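You operate a simulated robot arm through the tools that you are given. There is no shell and no other tool.

You run a simulated robot arm. Do the job below in one go: nothing can be reset, and whatever is moved stays where it is left.

TASK
Drain the leak tank, wipe the wet patch off its ledge and take the latch off.
Fine: drain dry, water knob on hold before you wipe; wiping pad back where it lay; latch off only with the tank dry; plug and bar stay put. What is to be rubbed or washed off counts as gone when no trace of it is left.

It is judged by the outcome, as a careful person would: the job done as asked, and still so three seconds after it is handed in. It fails if anything else is knocked over, pushed out of place, dropped, spilled or broken.

THE ROBOT
A 6-joint arm with a two-finger gripper, fixed in place. Base frame: the origin is on the floor under the middle of its stand, x ahead of it, y to its left, z up. Units: m, rad, N and s.
It reaches about 1.417 m from its shoulder. Its first joint turns from -2.897 to 2.897 rad. Payload 3.43 kg.
The TCP is the grasp point between the finger pads, 0.02 m short of the fingertips. In the tool frame z runs along the fingers and y along their closing line. The gripper opens to 0.19 m; its body begins 0.248 m behind the TCP.
Orientation is told as [roll, pitch, yaw] about the base's x, y, z axes, in that order, counted from this pose: with the fingers straight down and closing along the base's y, the tool's x points along the base's -x, its y along +y and its z along -z.

THE INTERFACE
- The arm moves only by the tool play_rows. Its arguments are lists of equal length, an entry for each row: "rot": the turn, a rotation vector about the tool's x, y, z in units of 45 degrees (1.0 is 45 degrees), a list of three; "travel": the shift along the tool's x, y, z in units of 300 mm (1.0 is 300 mm), a list of three; "fingers": the opening, from 0 (shut) to 1 (fully open). In form: {"rot": [[rx, ry, rz], ...], "travel": [[x, y, z], ...], "fingers": [fingers, ...]}. A call has 1 to 20 rows; each row is the pose to reach, as a shift and turn from the pose commanded when the call began, along the tool's axes at that moment. A call with a number of a shift or a turn outside -1 to 1 is refused whole. A row lasts 0.2 s, in which the tool goes at most 0.05 m and 0.15 rad; a call with a longer step from one row to the next is refused whole, and so is a gripper value outside its range. Where a pose cannot be reached the arm comes as near as it can. A force on the tool above 40 N (or 10 N above the force at the start of the call, whichever is more), or a blocked arm, ends the call early, and 0.2 s more pass. The fingers move at their own pace (about 0.153 m/s each) and stop on an object; they squeeze with about 41 N. The grip force told is the motor's: it shows also when the fingers shut on nothing. Time passes only in rows, and 0.2 s behind the last, so rows that repeat a pose let the fingers close. The reply holds the time, the measured pose of the TCP, the force on the tool along the base axes, the opening and the grip force, in the units named above and with some noise, with the torque about the TCP (base axes, N m) and any sound that the robot's microphone picked up, and new pictures: "show" is both (left out), scene, wrist or none.
- Cameras (640 x 400 px; columns grow to the right, rows downward): "scene" is fixed at [0.2196, 0.5, 1.4436]; the picture's right is [-0.47, -0.88, 0.00], its down [-0.47, 0.25, -0.85] and it looks along [0.75, -0.40, -0.53] (base axes); focal length 342 px, centre (320, 200). "wrist" rides on the gripper at [0.071, -0.008, -0.288] in the tool frame; the picture's right is [0.12, 0.99, 0.00], its down [-0.96, 0.11, -0.25] and it looks along [-0.25, 0.03, 0.97] (tool axes); focal length 261 px, centre (320, 200). There is no depth. A picture from a camera that has moved, and an enlarged one, comes with that camera's place and axes in the base frame and with its lens.
- raise_lower(by): moves the trunk up (or, below 0, down) by that many m; the arm rides with it, the base frame stays. It gives what a move gives, with no picture.
- inspect(camera, box): a new picture of the part [left, top, right, bottom] of that camera's present view, enlarged. No time passes.
- finish_job(): hands the job in; it is judged then, once.

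Nothing tells you positions but the pictures and the camera data. Unless the task says otherwise, let go and move clear before handing in.

The tools are called after "Emit:" as a command line: name --argument value ..., lists and objects as JSON in quotes. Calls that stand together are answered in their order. play_rows: Moves the arm, as the interface text tells. Its arguments: {"type":"object","properties":{"rot":{"type":"array"},"travel":{"type":"array"},"fingers":{"type":"array"},"show":{"type":"string","enum":["both","scene","wrist","none"]}},"required":["rot","travel","fingers"]} The other tools are called the same way: raise_lower (by) moves the trunk up or down; inspect (camera, box) takes an enlarged picture of a part of a camera's view; finish_job () hands the job in.

At the start:

```text
clock: 0.0
eef_pos: [0.7836, -0.2341, 1.2165]
tool_rot: [0.0, 0.002, 0.002]
contact_force: [-0.5, 0.8, -0.6]
torque: [0.02, 0.01, 0.01]
finger_gap: 0.1901
finger_force: 0.1
trunk travel left (down, up): [-0.275, 0.165]
```

scene: 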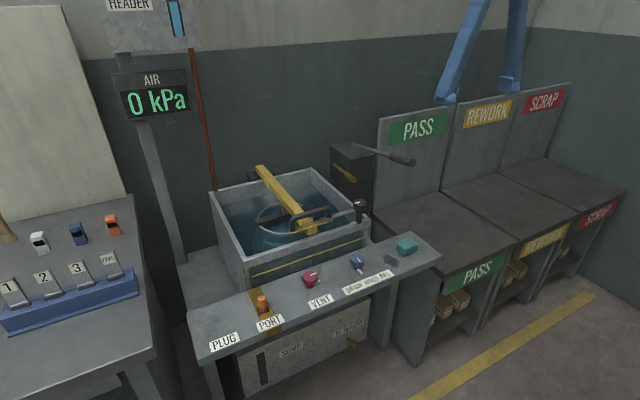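
wrist: 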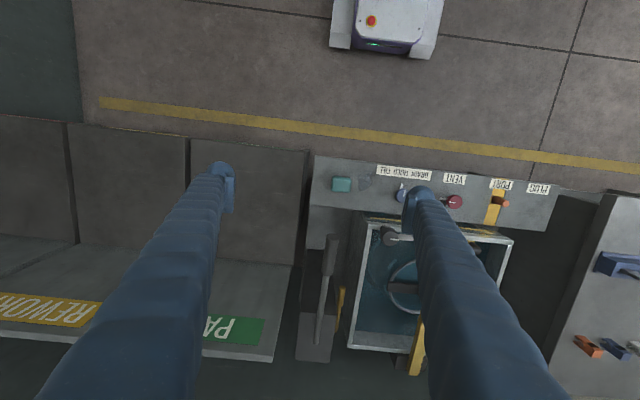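

I see a leak-test station: a water tank with a yellow bar over it, a ledge in front with plug, port, vent knob, drain/hold/fill knob and a teal pad. I'll look closer before moving anything.

Emit:
inspect --camera "scene" --box '[180, 140, 450, 310]'

Emit:
inspect --camera "scene" --box '[300, 210, 450, 305]'

Emit:
inspect --camera "wrist" --box '[290, 140, 560, 310]'

Emit:
inspect --camera "scene" --box '[180, 260, 400, 400]'

Emit:
inspect --camera "scene" --box '[90, 0, 250, 130]'

```text
2.35 times, centred on (315, 225) of scene
camera zoom: at [0.2196, 0.5, 1.4436], right [-0.47, -0.88, 0.0], down [-0.47, 0.25, -0.85], along [0.75, -0.4, -0.53], focal length 805 px, centre (332, 141)
```

zoom: 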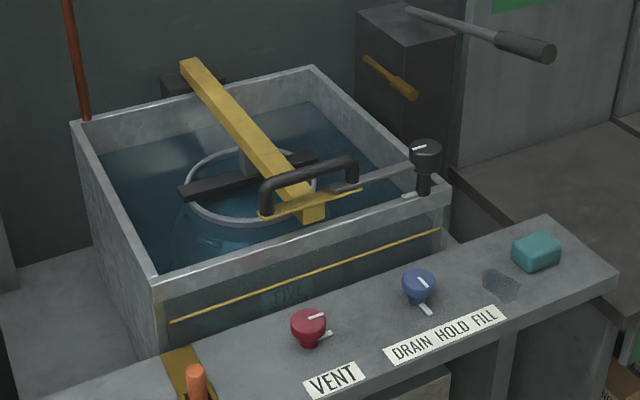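

```text
4.21 times, centred on (375, 258) of scene
camera zoom: at [0.2196, 0.5, 1.4436], right [-0.47, -0.88, 0.0], down [-0.47, 0.25, -0.85], along [0.75, -0.4, -0.53], focal length 1441 px, centre (88, -42)
```

zoom: 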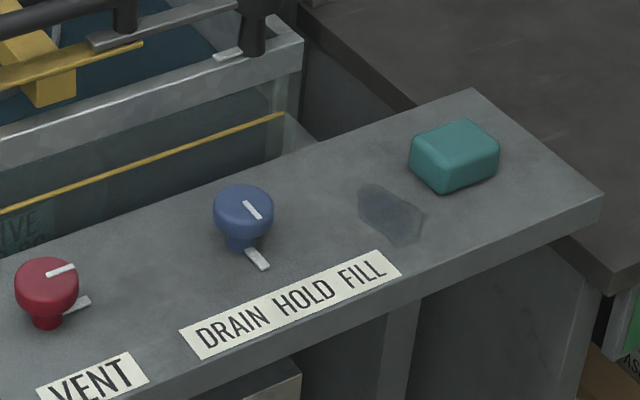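

```text
2.35 times, centred on (425, 225) of wrist
camera zoom: at [0.7131, -0.2416, 1.504], right [-0.12, 0.99, 0.0], down [0.96, 0.12, 0.25], along [0.24, 0.03, -0.97], focal length 613 px, centre (73, 141)
```

zoom: 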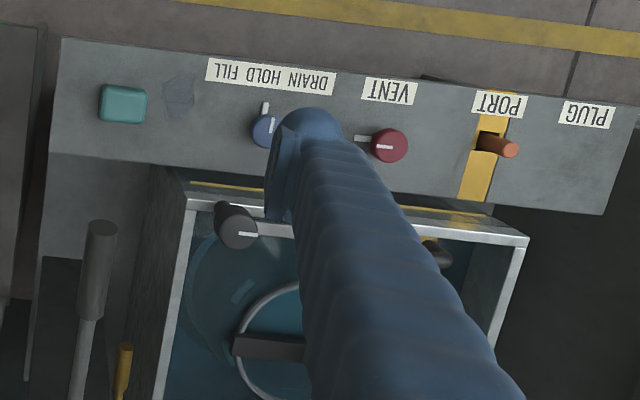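

```text
2.86 times, centred on (290, 330) of scene
camera zoom: at [0.2196, 0.5, 1.4436], right [-0.47, -0.88, 0.0], down [-0.47, 0.25, -0.85], along [0.75, -0.4, -0.53], focal length 978 px, centre (406, -171)
```

zoom: 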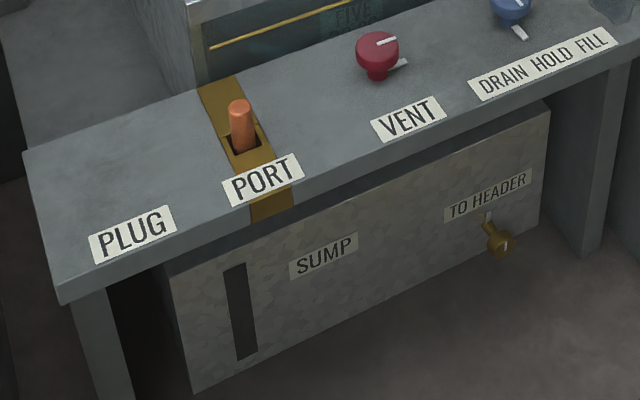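

```text
3.08 times, centred on (170, 65) of scene
camera zoom: at [0.2196, 0.5, 1.4436], right [-0.47, -0.88, 0.0], down [-0.47, 0.25, -0.85], along [0.75, -0.4, -0.53], focal length 1053 px, centre (782, 615)
```

zoom: 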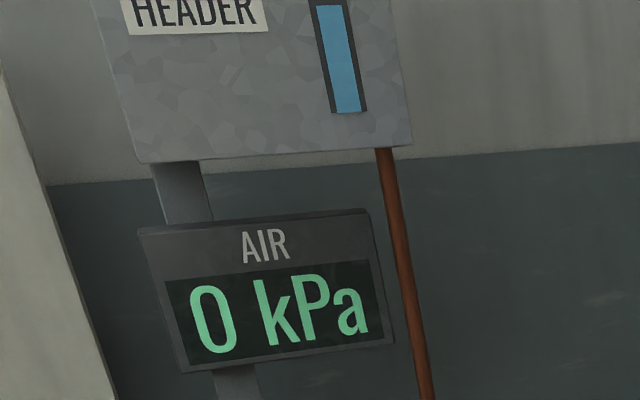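

The ledge surface is at about z=0.69, with the blue knob near (0.864, 0.03), the patch near (0.843, -0.09), the pad near (0.856, -0.163) and the black latch knob near (0.947, -0.026, 0.87). A lever handle sticks out near (0.935, -0.19, 0.97), which I must keep clear of. I'll move closer for a better look.

Emit:
play_rows --rot '[[0, 0, 0], [0, 0, 0], [0, 0, 0], [0, 0, 0], [0, 0, 0], [0, 0, 0], [0, 0, 0]]' --travel '[[0.04, 0.09, 0.08], [0.08, 0.18, 0.16], [0.12, 0.27, 0.24], [0.16, 0.36, 0.32], [0.2, 0.45, 0.4], [0.24, 0.54, 0.48], [0.28, 0.61, 0.55]]' --fingers '[1, 1, 1, 1, 1, 1, 1]'

```text
clock: 1.6
eef_pos: [0.6991, -0.0504, 1.0512]
tool_rot: [0.001, 0.0, 0.003]
contact_force: [0.2, 0.5, 0.6]
torque: [-0.04, 0.0, -0.01]
finger_gap: 0.1902
finger_force: 0.1
trunk travel left (down, up): [-0.275, 0.165]
camera wrist: at [0.629, -0.0584, 1.3398], right [-0.12, 0.99, 0.0], down [0.96, 0.12, 0.25], along [0.25, 0.03, -0.97], focal length 261 px, centre (320, 200)
```

scene: 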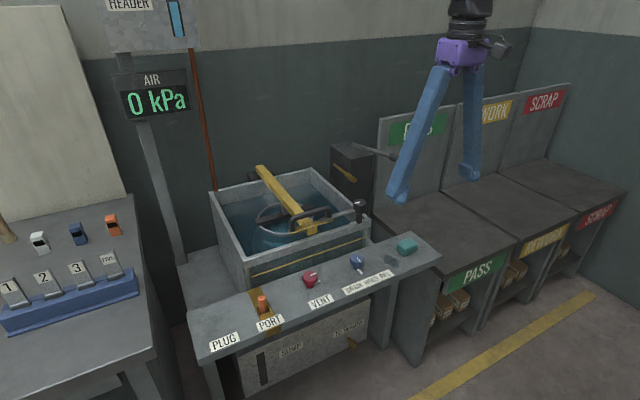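
wrist: 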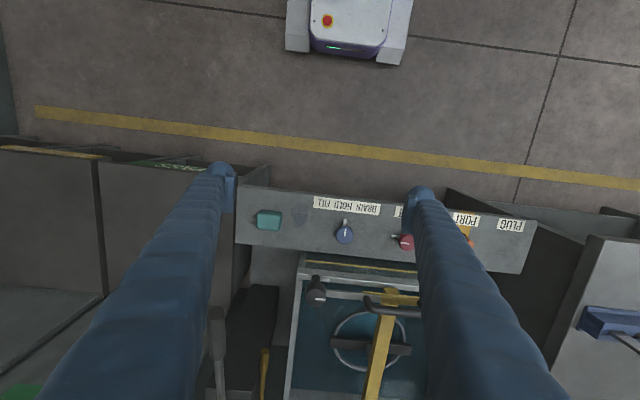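

Emit:
inspect --camera "wrist" --box '[230, 170, 420, 290]'

Emit:
inspect --camera "wrist" --box '[270, 240, 440, 400]'

Emit:
inspect --camera "scene" --box '[240, 180, 400, 290]'

Emit:
inspect --camera "scene" --box '[320, 180, 400, 230]'

```text
3.33 times, centred on (325, 230) of wrist
camera zoom: at [0.629, -0.0584, 1.3398], right [-0.12, 0.99, 0.0], down [0.96, 0.12, 0.25], along [0.25, 0.03, -0.97], focal length 869 px, centre (303, 100)
```

zoom: 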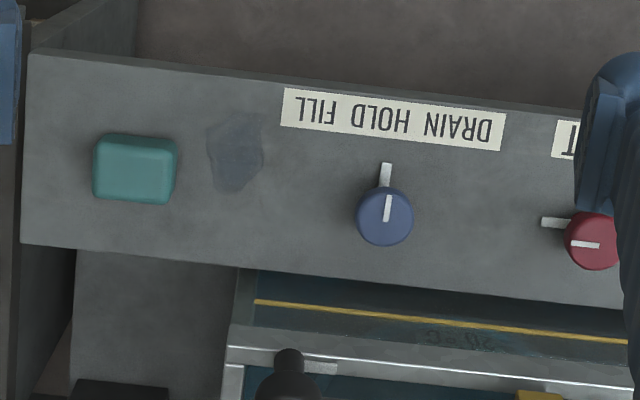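

```text
2.50 times, centred on (355, 320) of wrist
camera zoom: at [0.629, -0.0584, 1.3398], right [-0.12, 0.99, 0.0], down [0.96, 0.12, 0.25], along [0.25, 0.03, -0.97], focal length 652 px, centre (232, -100)
```

zoom: 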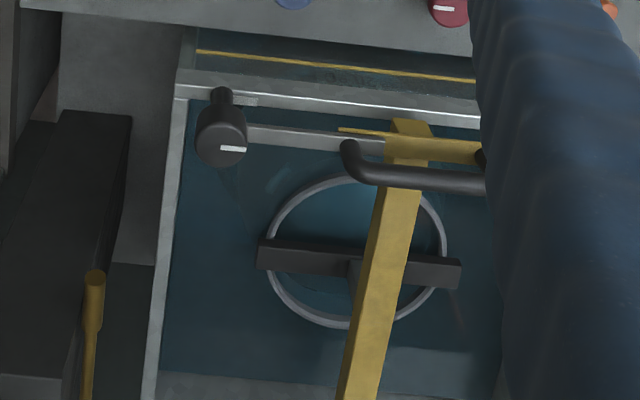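

```text
3.64 times, centred on (320, 235) of scene
camera zoom: at [0.2196, 0.5, 1.4436], right [-0.47, -0.88, 0.0], down [-0.47, 0.25, -0.85], along [0.75, -0.4, -0.53], focal length 1244 px, centre (320, 73)
```

zoom: 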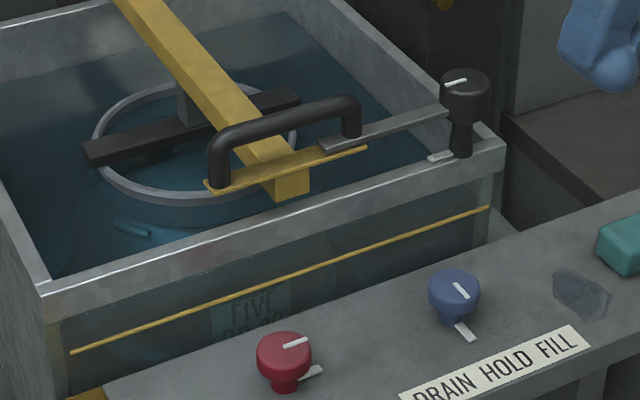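

```text
8.00 times, centred on (360, 205) of scene
camera zoom: at [0.2196, 0.5, 1.4436], right [-0.47, -0.88, 0.0], down [-0.47, 0.25, -0.85], along [0.75, -0.4, -0.53], focal length 2737 px, centre (0, 160)
```

zoom: 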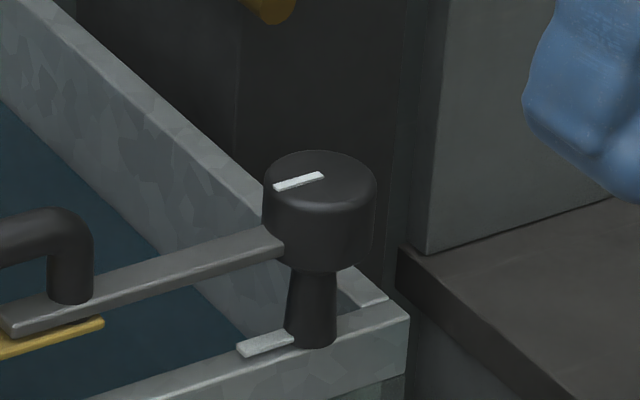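

The blue knob points at HOLD (tick toward the robot) and DRAIN is on its +y side, so drain is clockwise seen from above. The ledge is at about z 0.708 and the knob is near (0.856, 0.030), with its top at about 0.749. I'll hover above it with the fingers partly open.

Emit:
play_rows --rot '[[0, 0, 0], [0, 0, 0], [0, 0, 0], [0, 0, 0], [0, 0, 0], [0, 0, 0], [0, 0, 0], [0, 0, 0], [0, 0, 0]]' --travel '[[-0.065, 0.034, 0.1], [-0.13, 0.067, 0.2], [-0.195, 0.1, 0.3], [-0.26, 0.134, 0.4], [-0.325, 0.168, 0.5], [-0.39, 0.2, 0.6], [-0.46, 0.235, 0.7], [-0.523, 0.268, 0.8], [-0.523, 0.268, 0.8]]' --fingers '[0.45, 0.45, 0.45, 0.45, 0.45, 0.45, 0.45, 0.45, 0.45]'

```text
clock: 3.6
eef_pos: [0.8564, 0.0299, 0.8107]
tool_rot: [0.001, 0.0, -0.001]
contact_force: [0.0, -0.6, -0.4]
torque: [-0.04, 0.02, -0.02]
finger_gap: 0.0854
finger_force: 0.1
trunk travel left (down, up): [-0.275, 0.165]
camera wrist: at [0.7856, 0.0219, 1.0988], right [-0.12, 0.99, 0.0], down [0.96, 0.12, 0.25], along [0.25, 0.03, -0.97], focal length 261 px, centre (320, 200)
```

scene: 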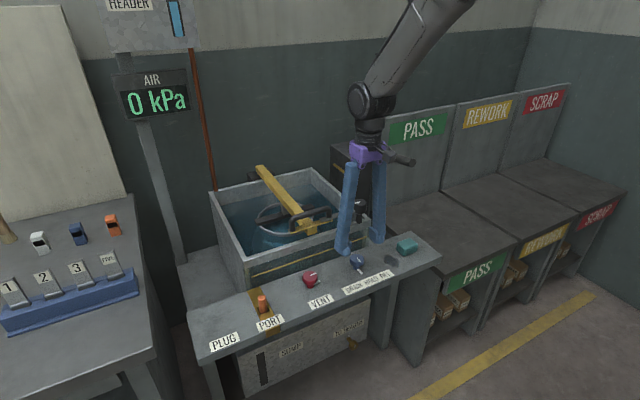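
wrist: 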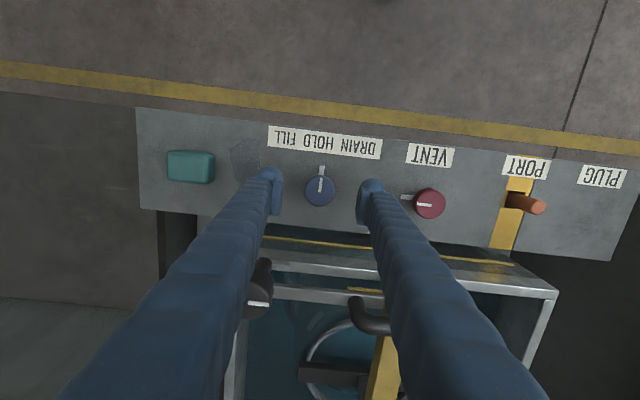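

Emit:
inspect --camera "wrist" --box '[260, 140, 390, 221]'

Emit:
inspect --camera "wrist" --box '[130, 100, 290, 240]'

Emit:
inspect --camera "scene" --box '[310, 140, 440, 290]'

```text
4.92 times, centred on (325, 180) of wrist
camera zoom: at [0.7856, 0.0219, 1.0988], right [-0.12, 0.99, 0.0], down [0.96, 0.12, 0.25], along [0.25, 0.03, -0.97], focal length 1283 px, centre (295, 296)
```

zoom: 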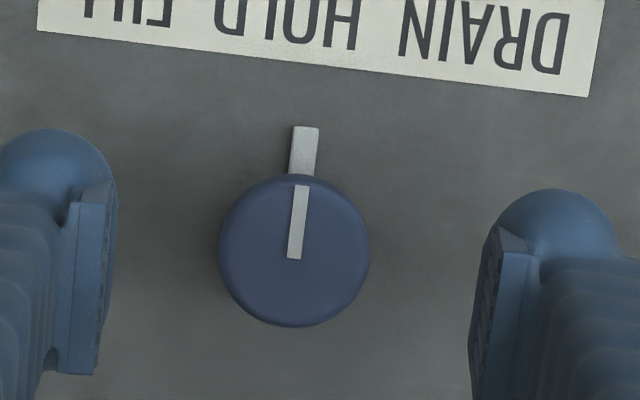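

```text
2.86 times, centred on (210, 170) of wrist
camera zoom: at [0.7856, 0.0219, 1.0988], right [-0.12, 0.99, 0.0], down [0.96, 0.12, 0.25], along [0.25, 0.03, -0.97], focal length 745 px, centre (634, 286)
```

zoom: 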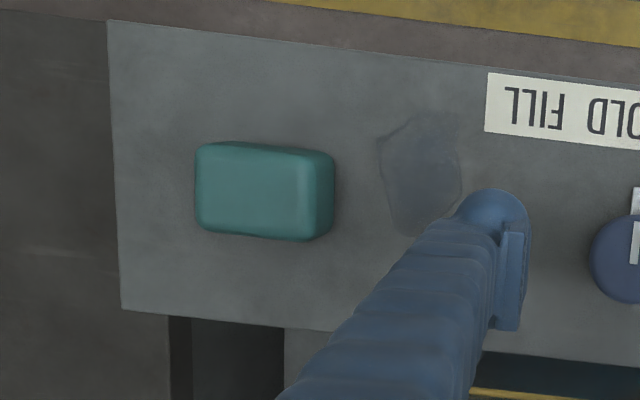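

```text
2.67 times, centred on (375, 215) of scene
camera zoom: at [0.2196, 0.5, 1.4436], right [-0.47, -0.88, 0.0], down [-0.47, 0.25, -0.85], along [0.75, -0.4, -0.53], focal length 912 px, centre (173, 160)
```

zoom: 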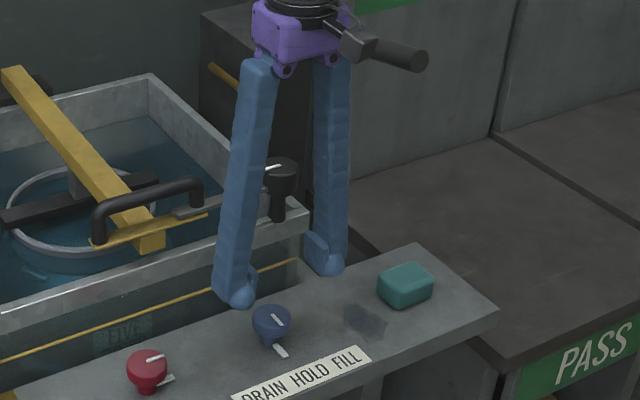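

The knob's centre is near (0.862, 0.0305) and its pointer is clearly at the HOLD tick. I'm lowering around it and gripping the cap.

Emit:
play_rows --rot '[[0, 0, 0], [0, 0, 0], [0, 0, 0], [0, 0, 0], [0, 0, 0], [0, 0, 0], [0, 0, 0]]' --travel '[[-0.018, 0.002, 0.08], [-0.018, 0.002, 0.16], [-0.018, 0.002, 0.22], [-0.018, 0.002, 0.238], [-0.018, 0.002, 0.238], [-0.018, 0.002, 0.238], [-0.018, 0.002, 0.238]]' --fingers '[0.45, 0.45, 0.45, 0.45, 0.15, 0.15, 0.15]'

```text
clock: 5.2
eef_pos: [0.8615, 0.0302, 0.7397]
tool_rot: [0.0, 0.001, 0.002]
contact_force: [-0.7, -3.4, 0.3]
torque: [-0.05, -0.04, -0.02]
finger_gap: 0.0416
finger_force: 45.5
trunk travel left (down, up): [-0.275, 0.165]
camera wrist: at [0.7913, 0.0225, 1.0282], right [-0.12, 0.99, 0.0], down [0.96, 0.12, 0.25], along [0.24, 0.03, -0.97], focal length 261 px, centre (320, 200)
```

scene: 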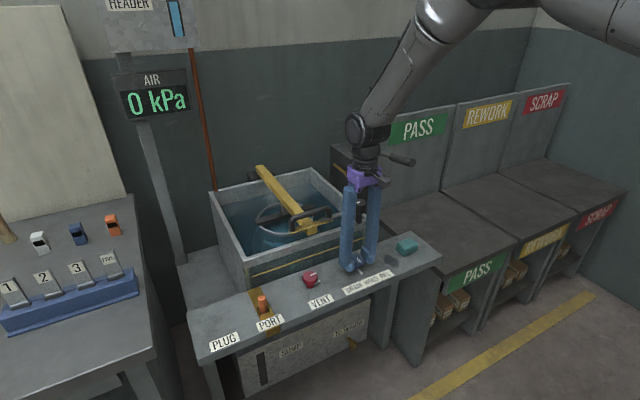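
wrist: 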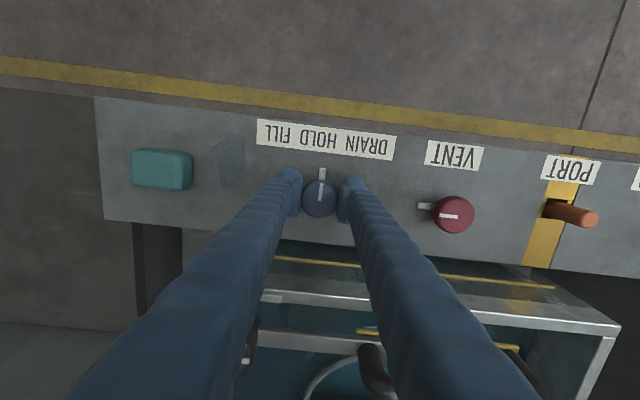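

The knob is gripped. I'm turning it clockwise (seen from above) toward DRAIN in steps.

Emit:
play_rows --rot '[[0, 0, 0.17], [0, 0, 0.34], [0, 0, 0.51], [0, 0, 0.68], [0, 0, 0.85], [0, 0, 1.0], [0, 0, 1.0]]' --travel '[[0, 0, 0], [0, 0, 0], [0, 0, 0], [0, 0, 0], [0, 0, 0], [0, 0, 0], [0, 0, 0]]' --fingers '[0.15, 0.15, 0.15, 0.15, 0.15, 0.15, 0.15]'

```text
clock: 6.8
eef_pos: [0.8627, 0.0329, 0.7409]
tool_rot: [0.002, -0.002, -0.787]
contact_force: [12.0, 25.8, 9.7]
torque: [0.45, -0.06, 0.83]
finger_gap: 0.0412
finger_force: 45.1
trunk travel left (down, up): [-0.275, 0.165]
camera wrist: at [0.8061, 0.0772, 1.0287], right [0.62, 0.79, 0.0], down [0.76, -0.6, 0.25], along [0.2, -0.15, -0.97], focal length 261 px, centre (320, 200)
```

scene: 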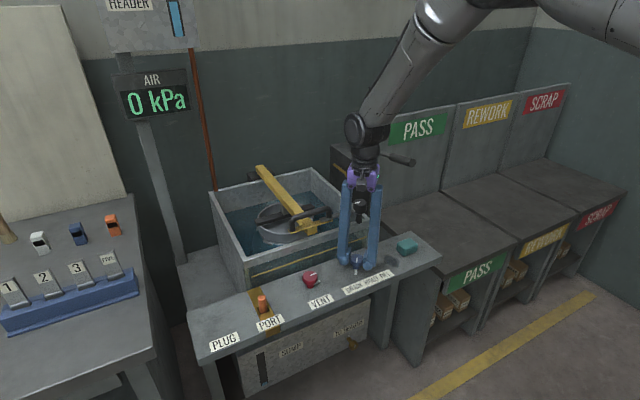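
wrist: 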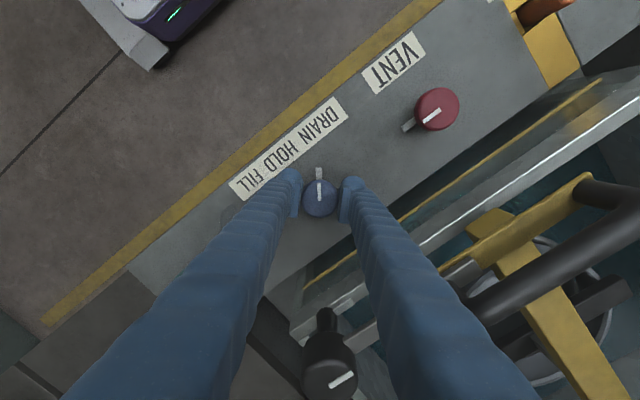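

The knob turned with the gripper and now points at the DRAIN word. I'll open the fingers and check whether the water is falling.

Emit:
play_rows --rot '[[0, 0, 0], [0, 0, 0], [0, 0, 0]]' --travel '[[0, 0, 0], [0, 0, 0], [0, 0, 0]]' --fingers '[0.35, 0.35, 0.35]'

Emit:
inspect --camera "scene" --box '[200, 150, 380, 300]'

Emit:
inspect --camera "wrist" --box '[240, 100, 400, 240]'

```text
clock: 7.6
eef_pos: [0.8607, 0.0294, 0.7401]
tool_rot: [-0.002, 0.002, -0.785]
contact_force: [0.0, -1.2, 0.0]
torque: [0.0, -0.01, 0.04]
finger_gap: 0.0663
finger_force: 0.0
trunk travel left (down, up): [-0.275, 0.165]
camera wrist: at [0.8051, 0.0746, 1.0277], right [0.62, 0.79, 0.0], down [0.76, -0.6, 0.25], along [0.19, -0.15, -0.97], focal length 261 px, centre (320, 200)
```

scene: 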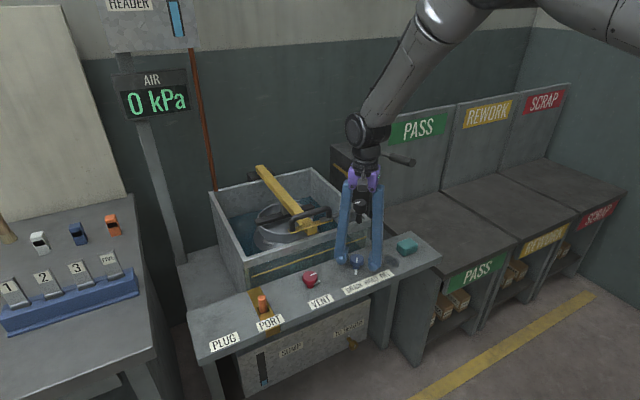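
wrist: 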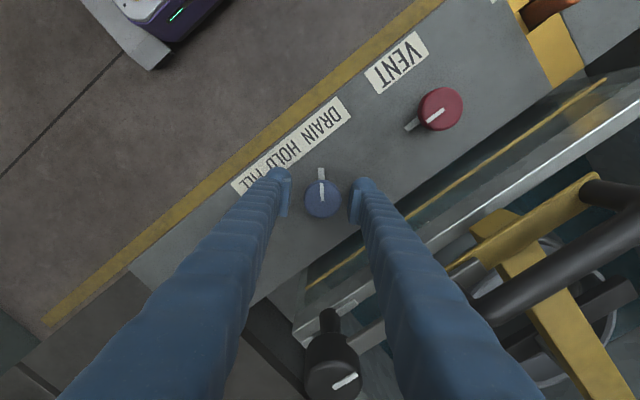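

```text
2.67 times, centred on (290, 225) of scene
camera zoom: at [0.2196, 0.5, 1.4436], right [-0.47, -0.88, 0.0], down [-0.47, 0.25, -0.85], along [0.75, -0.4, -0.53], focal length 912 px, centre (400, 133)
```

zoom: 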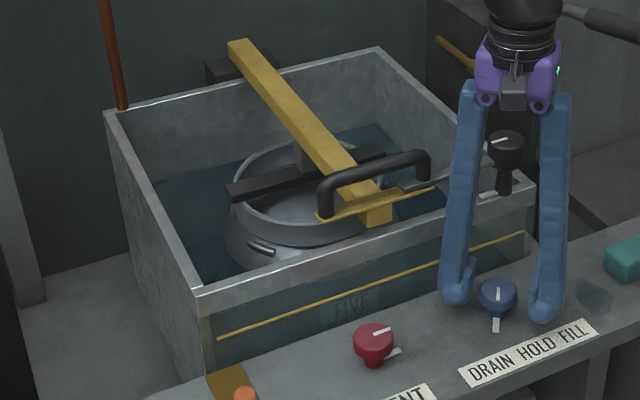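

```text
2.86 times, centred on (320, 170) of wrist
camera zoom: at [0.8051, 0.0746, 1.0277], right [0.62, 0.79, 0.0], down [0.76, -0.6, 0.25], along [0.19, -0.15, -0.97], focal length 745 px, centre (320, 286)
```

zoom: 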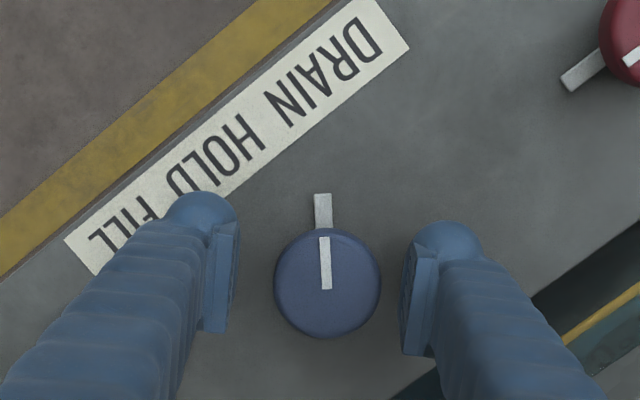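

Water is falling and the knob stays at DRAIN when released. I'll wait here and watch the tank and the sump gauge.

Emit:
play_rows --rot '[[0, 0, 0], [0, 0, 0], [0, 0, 0], [0, 0, 0], [0, 0, 0], [0, 0, 0], [0, 0, 0], [0, 0, 0], [0, 0, 0], [0, 0, 0]]' --travel '[[0, 0, 0], [0, 0, 0], [0, 0, 0], [0, 0, 0], [0, 0, 0], [0, 0, 0], [0, 0, 0], [0, 0, 0], [0, 0, 0], [0, 0, 0]]' --fingers '[0.35, 0.35, 0.35, 0.35, 0.35, 0.35, 0.35, 0.35, 0.35, 0.35]' --show "scene"

Emit:
inspect --camera "scene" --box '[200, 150, 380, 300]'

Emit:
inspect --camera "scene" --box '[220, 310, 380, 400]'

```text
clock: 9.8
eef_pos: [0.8608, 0.0301, 0.7393]
tool_rot: [0.001, 0.001, -0.784]
contact_force: [-0.5, -0.7, 0.1]
torque: [0.0, 0.03, 0.0]
finger_gap: 0.0665
finger_force: 0.0
trunk travel left (down, up): [-0.275, 0.165]
```

scene: 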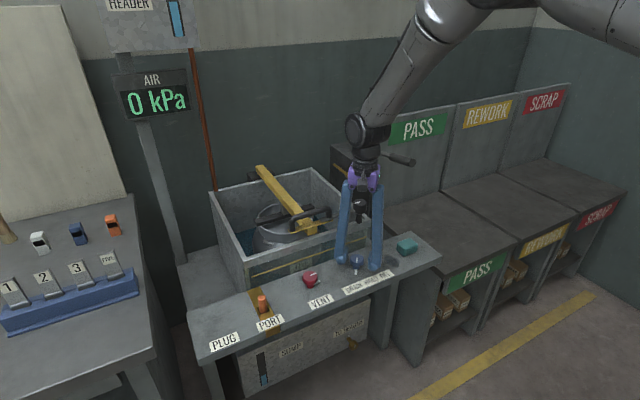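

```text
2.67 times, centred on (290, 225) of scene
camera zoom: at [0.2196, 0.5, 1.4436], right [-0.47, -0.88, 0.0], down [-0.47, 0.25, -0.85], along [0.75, -0.4, -0.53], focal length 912 px, centre (400, 133)
```

zoom: 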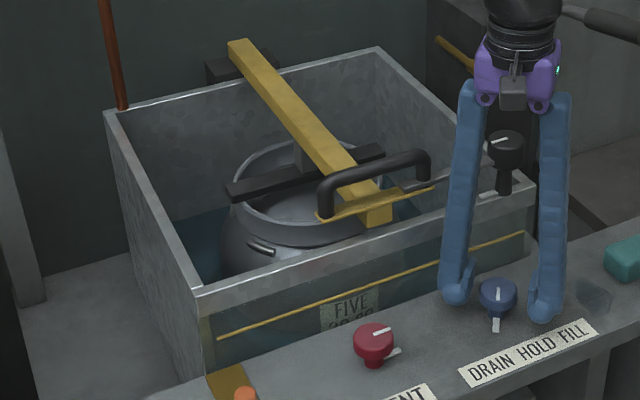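

```text
4.00 times, centred on (300, 355) of scene
camera zoom: at [0.2196, 0.5, 1.4436], right [-0.47, -0.88, 0.0], down [-0.47, 0.25, -0.85], along [0.75, -0.4, -0.53], focal length 1369 px, centre (400, -420)
```

zoom: 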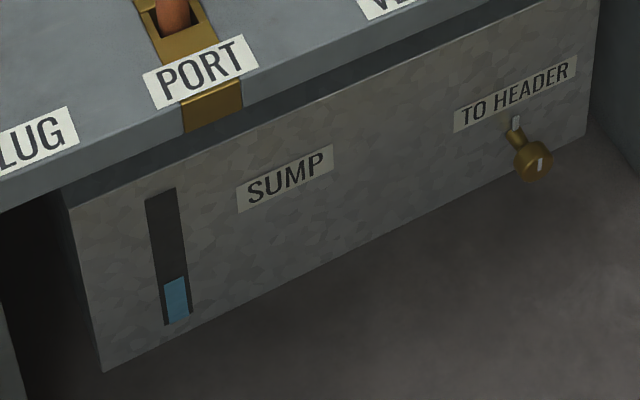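

The sump gauge is rising with plenty of room left. I'll keep waiting while it drains.

Emit:
play_rows --rot '[[0, 0, 0], [0, 0, 0], [0, 0, 0], [0, 0, 0], [0, 0, 0], [0, 0, 0], [0, 0, 0], [0, 0, 0], [0, 0, 0], [0, 0, 0], [0, 0, 0], [0, 0, 0], [0, 0, 0], [0, 0, 0], [0, 0, 0], [0, 0, 0], [0, 0, 0], [0, 0, 0]]' --travel '[[0, 0, 0], [0, 0, 0], [0, 0, 0], [0, 0, 0], [0, 0, 0], [0, 0, 0], [0, 0, 0], [0, 0, 0], [0, 0, 0], [0, 0, 0], [0, 0, 0], [0, 0, 0], [0, 0, 0], [0, 0, 0], [0, 0, 0], [0, 0, 0], [0, 0, 0], [0, 0, 0]]' --fingers '[0.35, 0.35, 0.35, 0.35, 0.35, 0.35, 0.35, 0.35, 0.35, 0.35, 0.35, 0.35, 0.35, 0.35, 0.35, 0.35, 0.35, 0.35]' --show "scene"

Emit:
inspect --camera "scene" --box '[200, 150, 380, 300]'

Emit:
inspect --camera "scene" --box '[220, 310, 380, 400]'

```text
clock: 13.6
eef_pos: [0.8616, 0.0302, 0.7387]
tool_rot: [0.0, -0.001, -0.786]
contact_force: [0.5, -0.5, -0.5]
torque: [0.02, 0.02, -0.01]
finger_gap: 0.0667
finger_force: 0.0
trunk travel left (down, up): [-0.275, 0.165]
```

scene: 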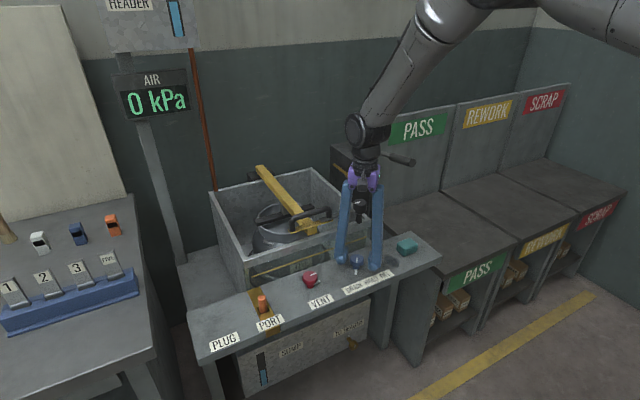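

```text
2.67 times, centred on (290, 225) of scene
camera zoom: at [0.2196, 0.5, 1.4436], right [-0.47, -0.88, 0.0], down [-0.47, 0.25, -0.85], along [0.75, -0.4, -0.53], focal length 912 px, centre (400, 133)
```

zoom: 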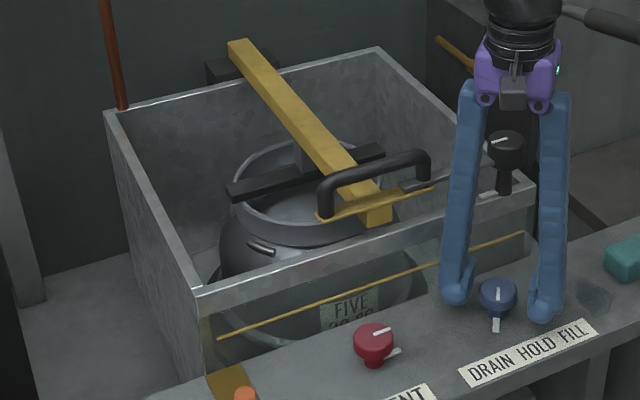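

```text
4.00 times, centred on (300, 355) of scene
camera zoom: at [0.2196, 0.5, 1.4436], right [-0.47, -0.88, 0.0], down [-0.47, 0.25, -0.85], along [0.75, -0.4, -0.53], focal length 1369 px, centre (400, -420)
```

zoom: 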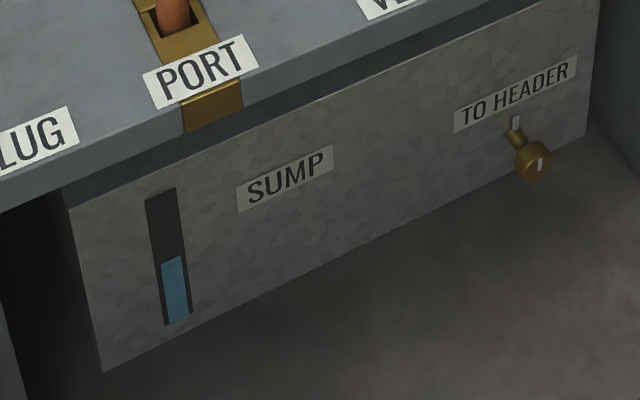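

The tank looks nearly empty. I'll wait longer until the sump gauge stops changing.

Emit:
play_rows --rot '[[0, 0, 0], [0, 0, 0], [0, 0, 0], [0, 0, 0], [0, 0, 0], [0, 0, 0], [0, 0, 0], [0, 0, 0], [0, 0, 0], [0, 0, 0], [0, 0, 0], [0, 0, 0], [0, 0, 0], [0, 0, 0], [0, 0, 0], [0, 0, 0], [0, 0, 0], [0, 0, 0]]' --travel '[[0, 0, 0], [0, 0, 0], [0, 0, 0], [0, 0, 0], [0, 0, 0], [0, 0, 0], [0, 0, 0], [0, 0, 0], [0, 0, 0], [0, 0, 0], [0, 0, 0], [0, 0, 0], [0, 0, 0], [0, 0, 0], [0, 0, 0], [0, 0, 0], [0, 0, 0], [0, 0, 0]]' --fingers '[0.35, 0.35, 0.35, 0.35, 0.35, 0.35, 0.35, 0.35, 0.35, 0.35, 0.35, 0.35, 0.35, 0.35, 0.35, 0.35, 0.35, 0.35]' --show "scene"

Emit:
inspect --camera "scene" --box '[200, 150, 380, 300]'

Emit:
inspect --camera "scene" --box '[220, 310, 380, 400]'

Emit:
inspect --camera "scene" --box '[240, 240, 320, 290]'

```text
clock: 17.4
eef_pos: [0.8605, 0.0307, 0.7408]
tool_rot: [0.002, 0.001, -0.784]
contact_force: [0.1, 0.0, -0.1]
torque: [-0.01, 0.02, 0.0]
finger_gap: 0.0665
finger_force: 0.0
trunk travel left (down, up): [-0.275, 0.165]
```

scene: 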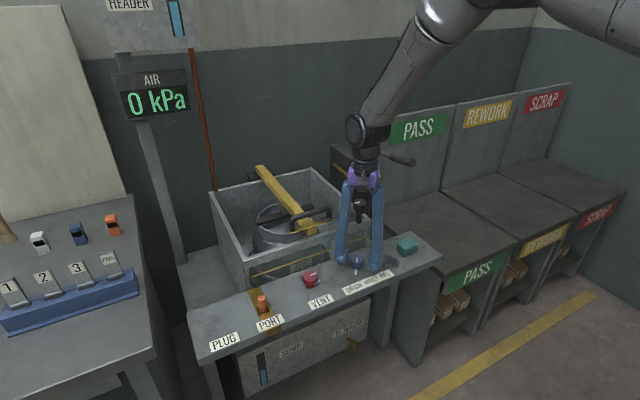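

```text
2.67 times, centred on (290, 225) of scene
camera zoom: at [0.2196, 0.5, 1.4436], right [-0.47, -0.88, 0.0], down [-0.47, 0.25, -0.85], along [0.75, -0.4, -0.53], focal length 912 px, centre (400, 133)
```

zoom: 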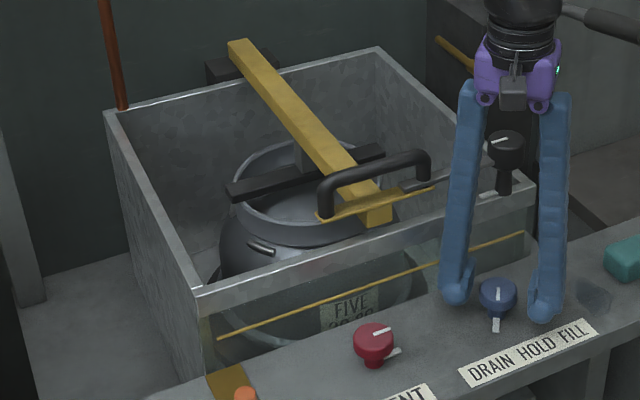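

```text
4.00 times, centred on (300, 355) of scene
camera zoom: at [0.2196, 0.5, 1.4436], right [-0.47, -0.88, 0.0], down [-0.47, 0.25, -0.85], along [0.75, -0.4, -0.53], focal length 1369 px, centre (400, -420)
```

zoom: 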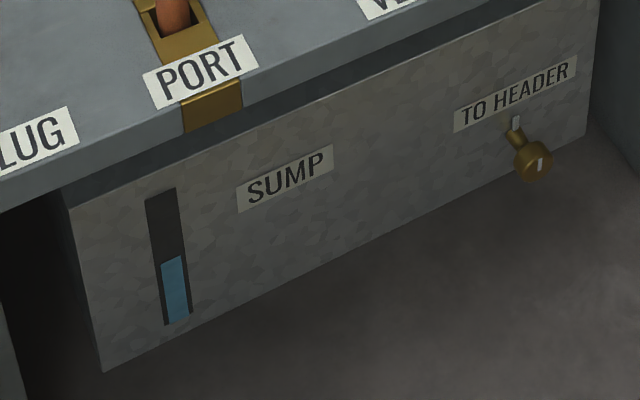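

```text
8.00 times, centred on (280, 265) of scene
camera zoom: at [0.2196, 0.5, 1.4436], right [-0.47, -0.88, 0.0], down [-0.47, 0.25, -0.85], along [0.75, -0.4, -0.53], focal length 2737 px, centre (640, -320)
```

zoom: 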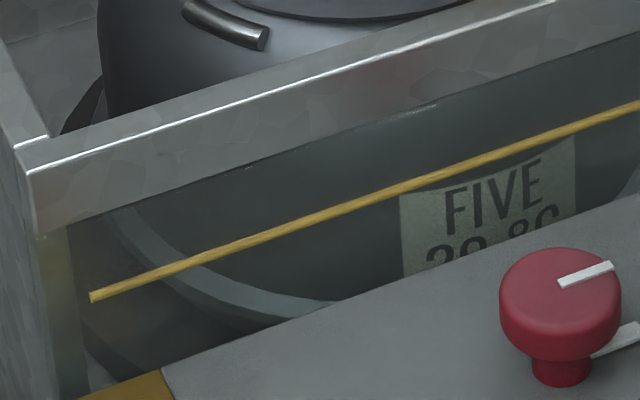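

The gauge hasn't changed since the last look. I'll check inside the tank from the wrist camera.

Emit:
inspect --camera "wrist" --box '[280, 180, 640, 400]'

Emit:
inspect --camera "scene" --box '[210, 165, 350, 255]'

```text
1.78 times, centred on (460, 290) of wrist
camera zoom: at [0.8053, 0.0749, 1.0278], right [0.62, 0.79, 0.0], down [0.76, -0.6, 0.25], along [0.19, -0.15, -0.97], focal length 463 px, centre (71, 40)
```

zoom: 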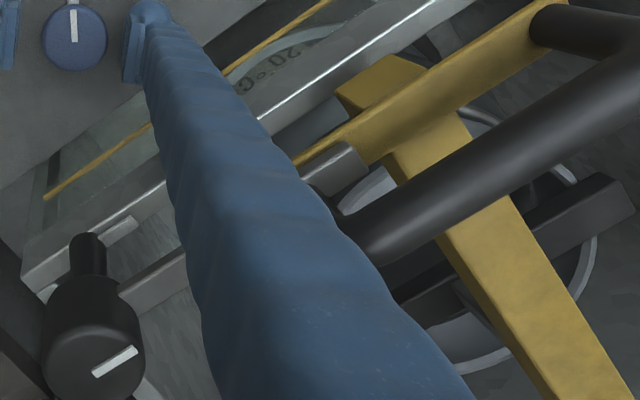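

```text
4.44 times, centred on (280, 210) of scene
camera zoom: at [0.2196, 0.5, 1.4436], right [-0.47, -0.88, 0.0], down [-0.47, 0.25, -0.85], along [0.75, -0.4, -0.53], focal length 1521 px, centre (498, 156)
```

zoom: 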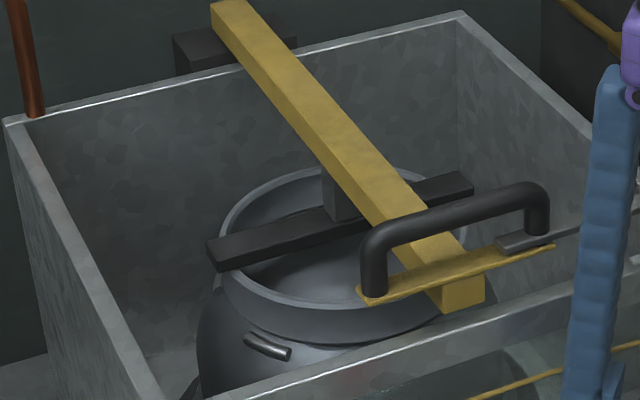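

The tank looks dry. I'll re-centre slightly on the knob, grip it, and turn it back 45° to HOLD.

Emit:
play_rows --rot '[[0, 0, 0], [0, 0, 0], [0, 0, 0], [0, 0, 0], [0, 0, 0]]' --travel '[[-0.007, 0.007, 0], [-0.007, 0.007, 0], [-0.007, 0.007, 0], [-0.007, 0.007, 0], [-0.007, 0.007, 0]]' --fingers '[0.35, 0.15, 0.15, 0.15, 0.15]' --show "none"

Emit:
play_rows --rot '[[0, 0, -0.17], [0, 0, -0.34], [0, 0, -0.51], [0, 0, -0.68], [0, 0, -0.85], [0, 0, -1.0], [0, 0, -1.0]]' --travel '[[0, 0, 0], [0, 0, 0], [0, 0, 0], [0, 0, 0], [0, 0, 0], [0, 0, 0], [0, 0, 0]]' --fingers '[0.15, 0.15, 0.15, 0.15, 0.15, 0.15, 0.15]'

```text
clock: 18.6
eef_pos: [0.8651, 0.0316, 0.7386]
tool_rot: [0.0, 0.002, -0.783]
contact_force: [4.0, 5.5, -1.0]
torque: [0.03, -0.06, 0.09]
finger_gap: 0.0414
finger_force: 45.0
trunk travel left (down, up): [-0.275, 0.165]
```

```text
clock: 20.2
eef_pos: [0.8629, 0.0298, 0.7391]
tool_rot: [0.0, 0.002, 0.001]
contact_force: [8.0, -0.4, -7.5]
torque: [0.01, -0.04, 0.0]
finger_gap: 0.0416
finger_force: 44.8
trunk travel left (down, up): [-0.275, 0.165]
camera wrist: at [0.7941, 0.0224, 1.0276], right [-0.12, 0.99, 0.0], down [0.96, 0.12, 0.25], along [0.24, 0.03, -0.97], focal length 261 px, centre (320, 200)
```

scene: 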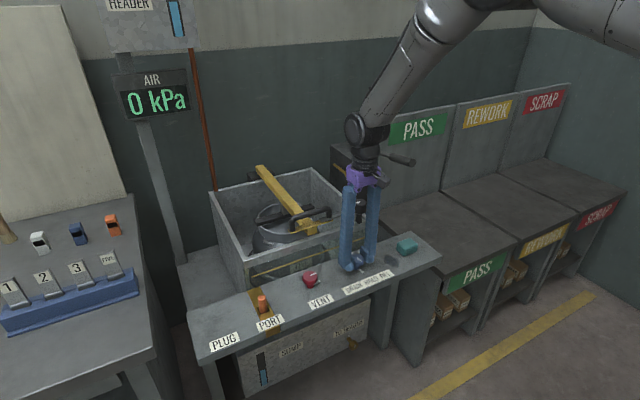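
wrist: 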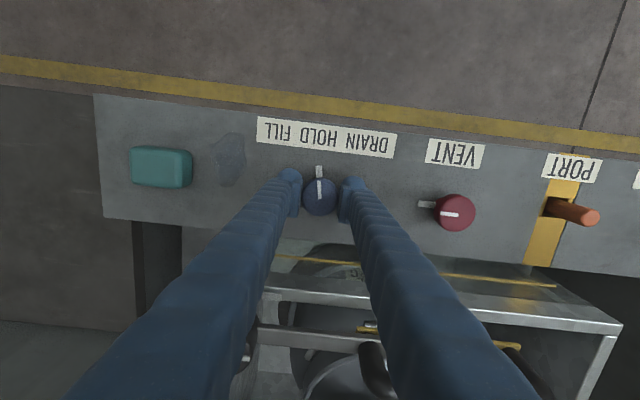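

The knob is back at about HOLD. I'll release, rise straight up and check its pointer.

Emit:
play_rows --rot '[[0, 0, 0], [0, 0, 0], [0, 0, 0], [0, 0, 0], [0, 0, 0], [0, 0, 0], [0, 0, 0]]' --travel '[[0, 0, 0], [0, 0, 0], [0, 0, 0], [0, 0, -0.08], [0, 0, -0.2], [0, 0, -0.24], [0, 0, -0.24]]' --fingers '[0.45, 0.45, 0.45, 0.45, 0.45, 0.45, 0.45]'

Emit:
inspect --camera "wrist" --box '[260, 140, 390, 221]'

Emit:
inspect --camera "wrist" --box '[130, 100, 290, 220]'

Emit:
inspect --camera "scene" --box '[300, 140, 440, 290]'

```text
clock: 21.8
eef_pos: [0.8625, 0.0289, 0.8113]
tool_rot: [-0.001, 0.003, 0.0]
contact_force: [-0.1, 0.3, -0.7]
torque: [0.01, -0.01, -0.01]
finger_gap: 0.0856
finger_force: 0.1
trunk travel left (down, up): [-0.275, 0.165]
camera wrist: at [0.7923, 0.0219, 1.1], right [-0.12, 0.99, 0.0], down [0.96, 0.12, 0.25], along [0.24, 0.03, -0.97], focal length 261 px, centre (320, 200)
```

scene: 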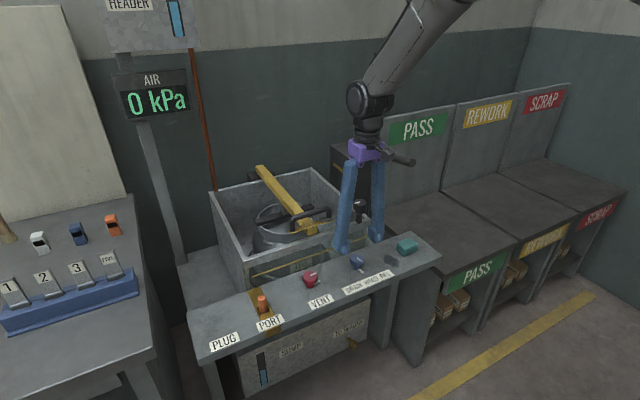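
wrist: 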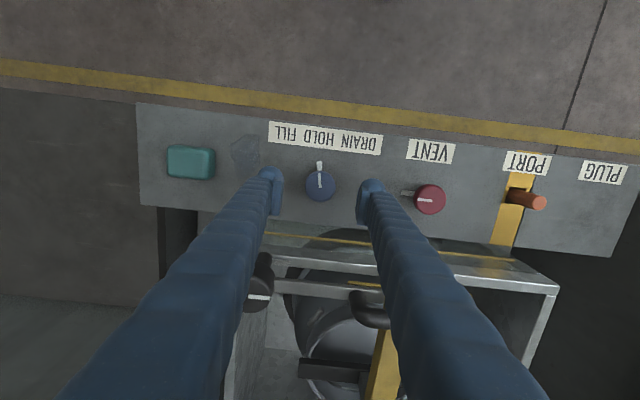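

```text
4.92 times, centred on (325, 180) of wrist
camera zoom: at [0.7923, 0.0219, 1.1], right [-0.12, 0.99, 0.0], down [0.96, 0.12, 0.25], along [0.24, 0.03, -0.97], focal length 1283 px, centre (295, 296)
```

zoom: 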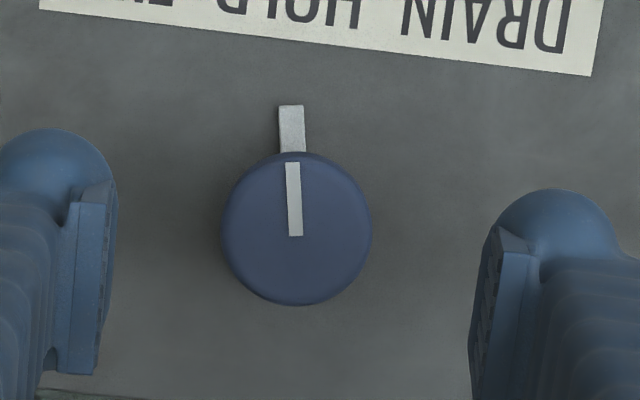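

```text
3.33 times, centred on (210, 160) of wrist
camera zoom: at [0.7923, 0.0219, 1.1], right [-0.12, 0.99, 0.0], down [0.96, 0.12, 0.25], along [0.24, 0.03, -0.97], focal length 869 px, centre (687, 333)
```

zoom: 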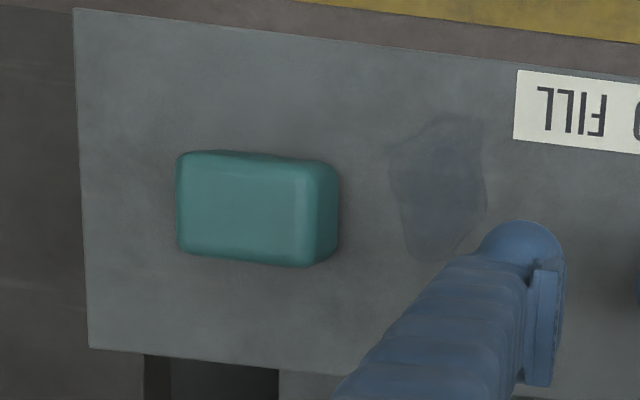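

```text
2.67 times, centred on (370, 215) of scene
camera zoom: at [0.2196, 0.5, 1.4436], right [-0.47, -0.88, 0.0], down [-0.47, 0.25, -0.85], along [0.75, -0.4, -0.53], focal length 912 px, centre (187, 160)
```

zoom: 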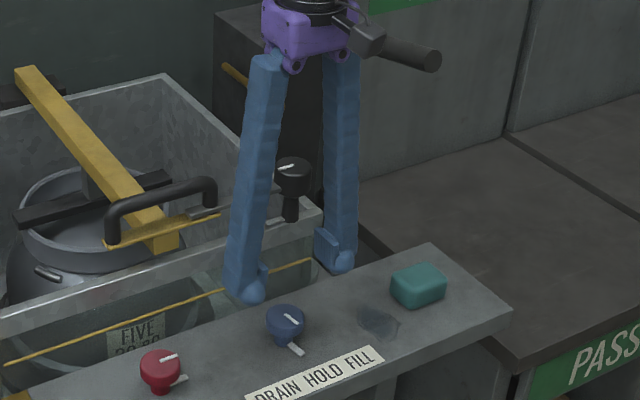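

The pointer looks about 8–10° past HOLD toward FILL, because the knob reached its drain stop before 45°. I'll measure it more closely and correct it.

Emit:
inspect --camera "wrist" --box '[295, 155, 345, 205]'

Emit:
inspect --camera "scene" --box '[340, 245, 380, 280]'

```text
8.00 times, centred on (320, 180) of wrist
camera zoom: at [0.7923, 0.0219, 1.1], right [-0.12, 0.99, 0.0], down [0.96, 0.12, 0.25], along [0.24, 0.03, -0.97], focal length 2085 px, centre (320, 360)
```

zoom: 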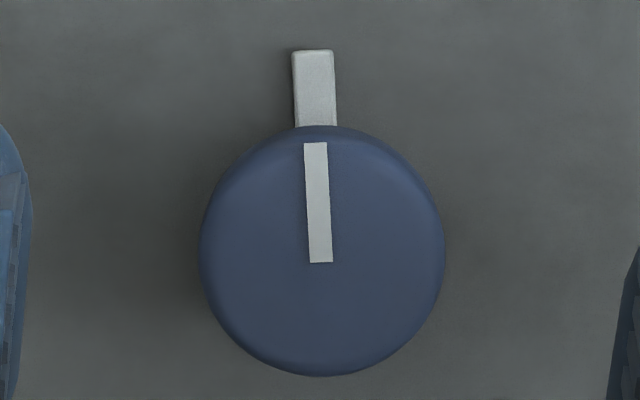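

```text
11.43 times, centred on (360, 262) of scene
camera zoom: at [0.2196, 0.5, 1.4436], right [-0.47, -0.88, 0.0], down [-0.47, 0.25, -0.85], along [0.75, -0.4, -0.53], focal length 3911 px, centre (-137, -514)
```

zoom: 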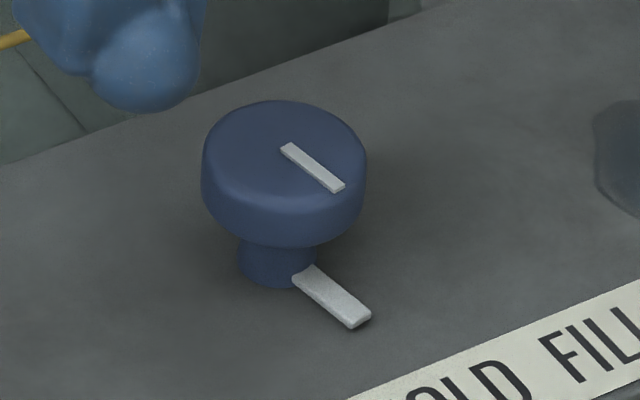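

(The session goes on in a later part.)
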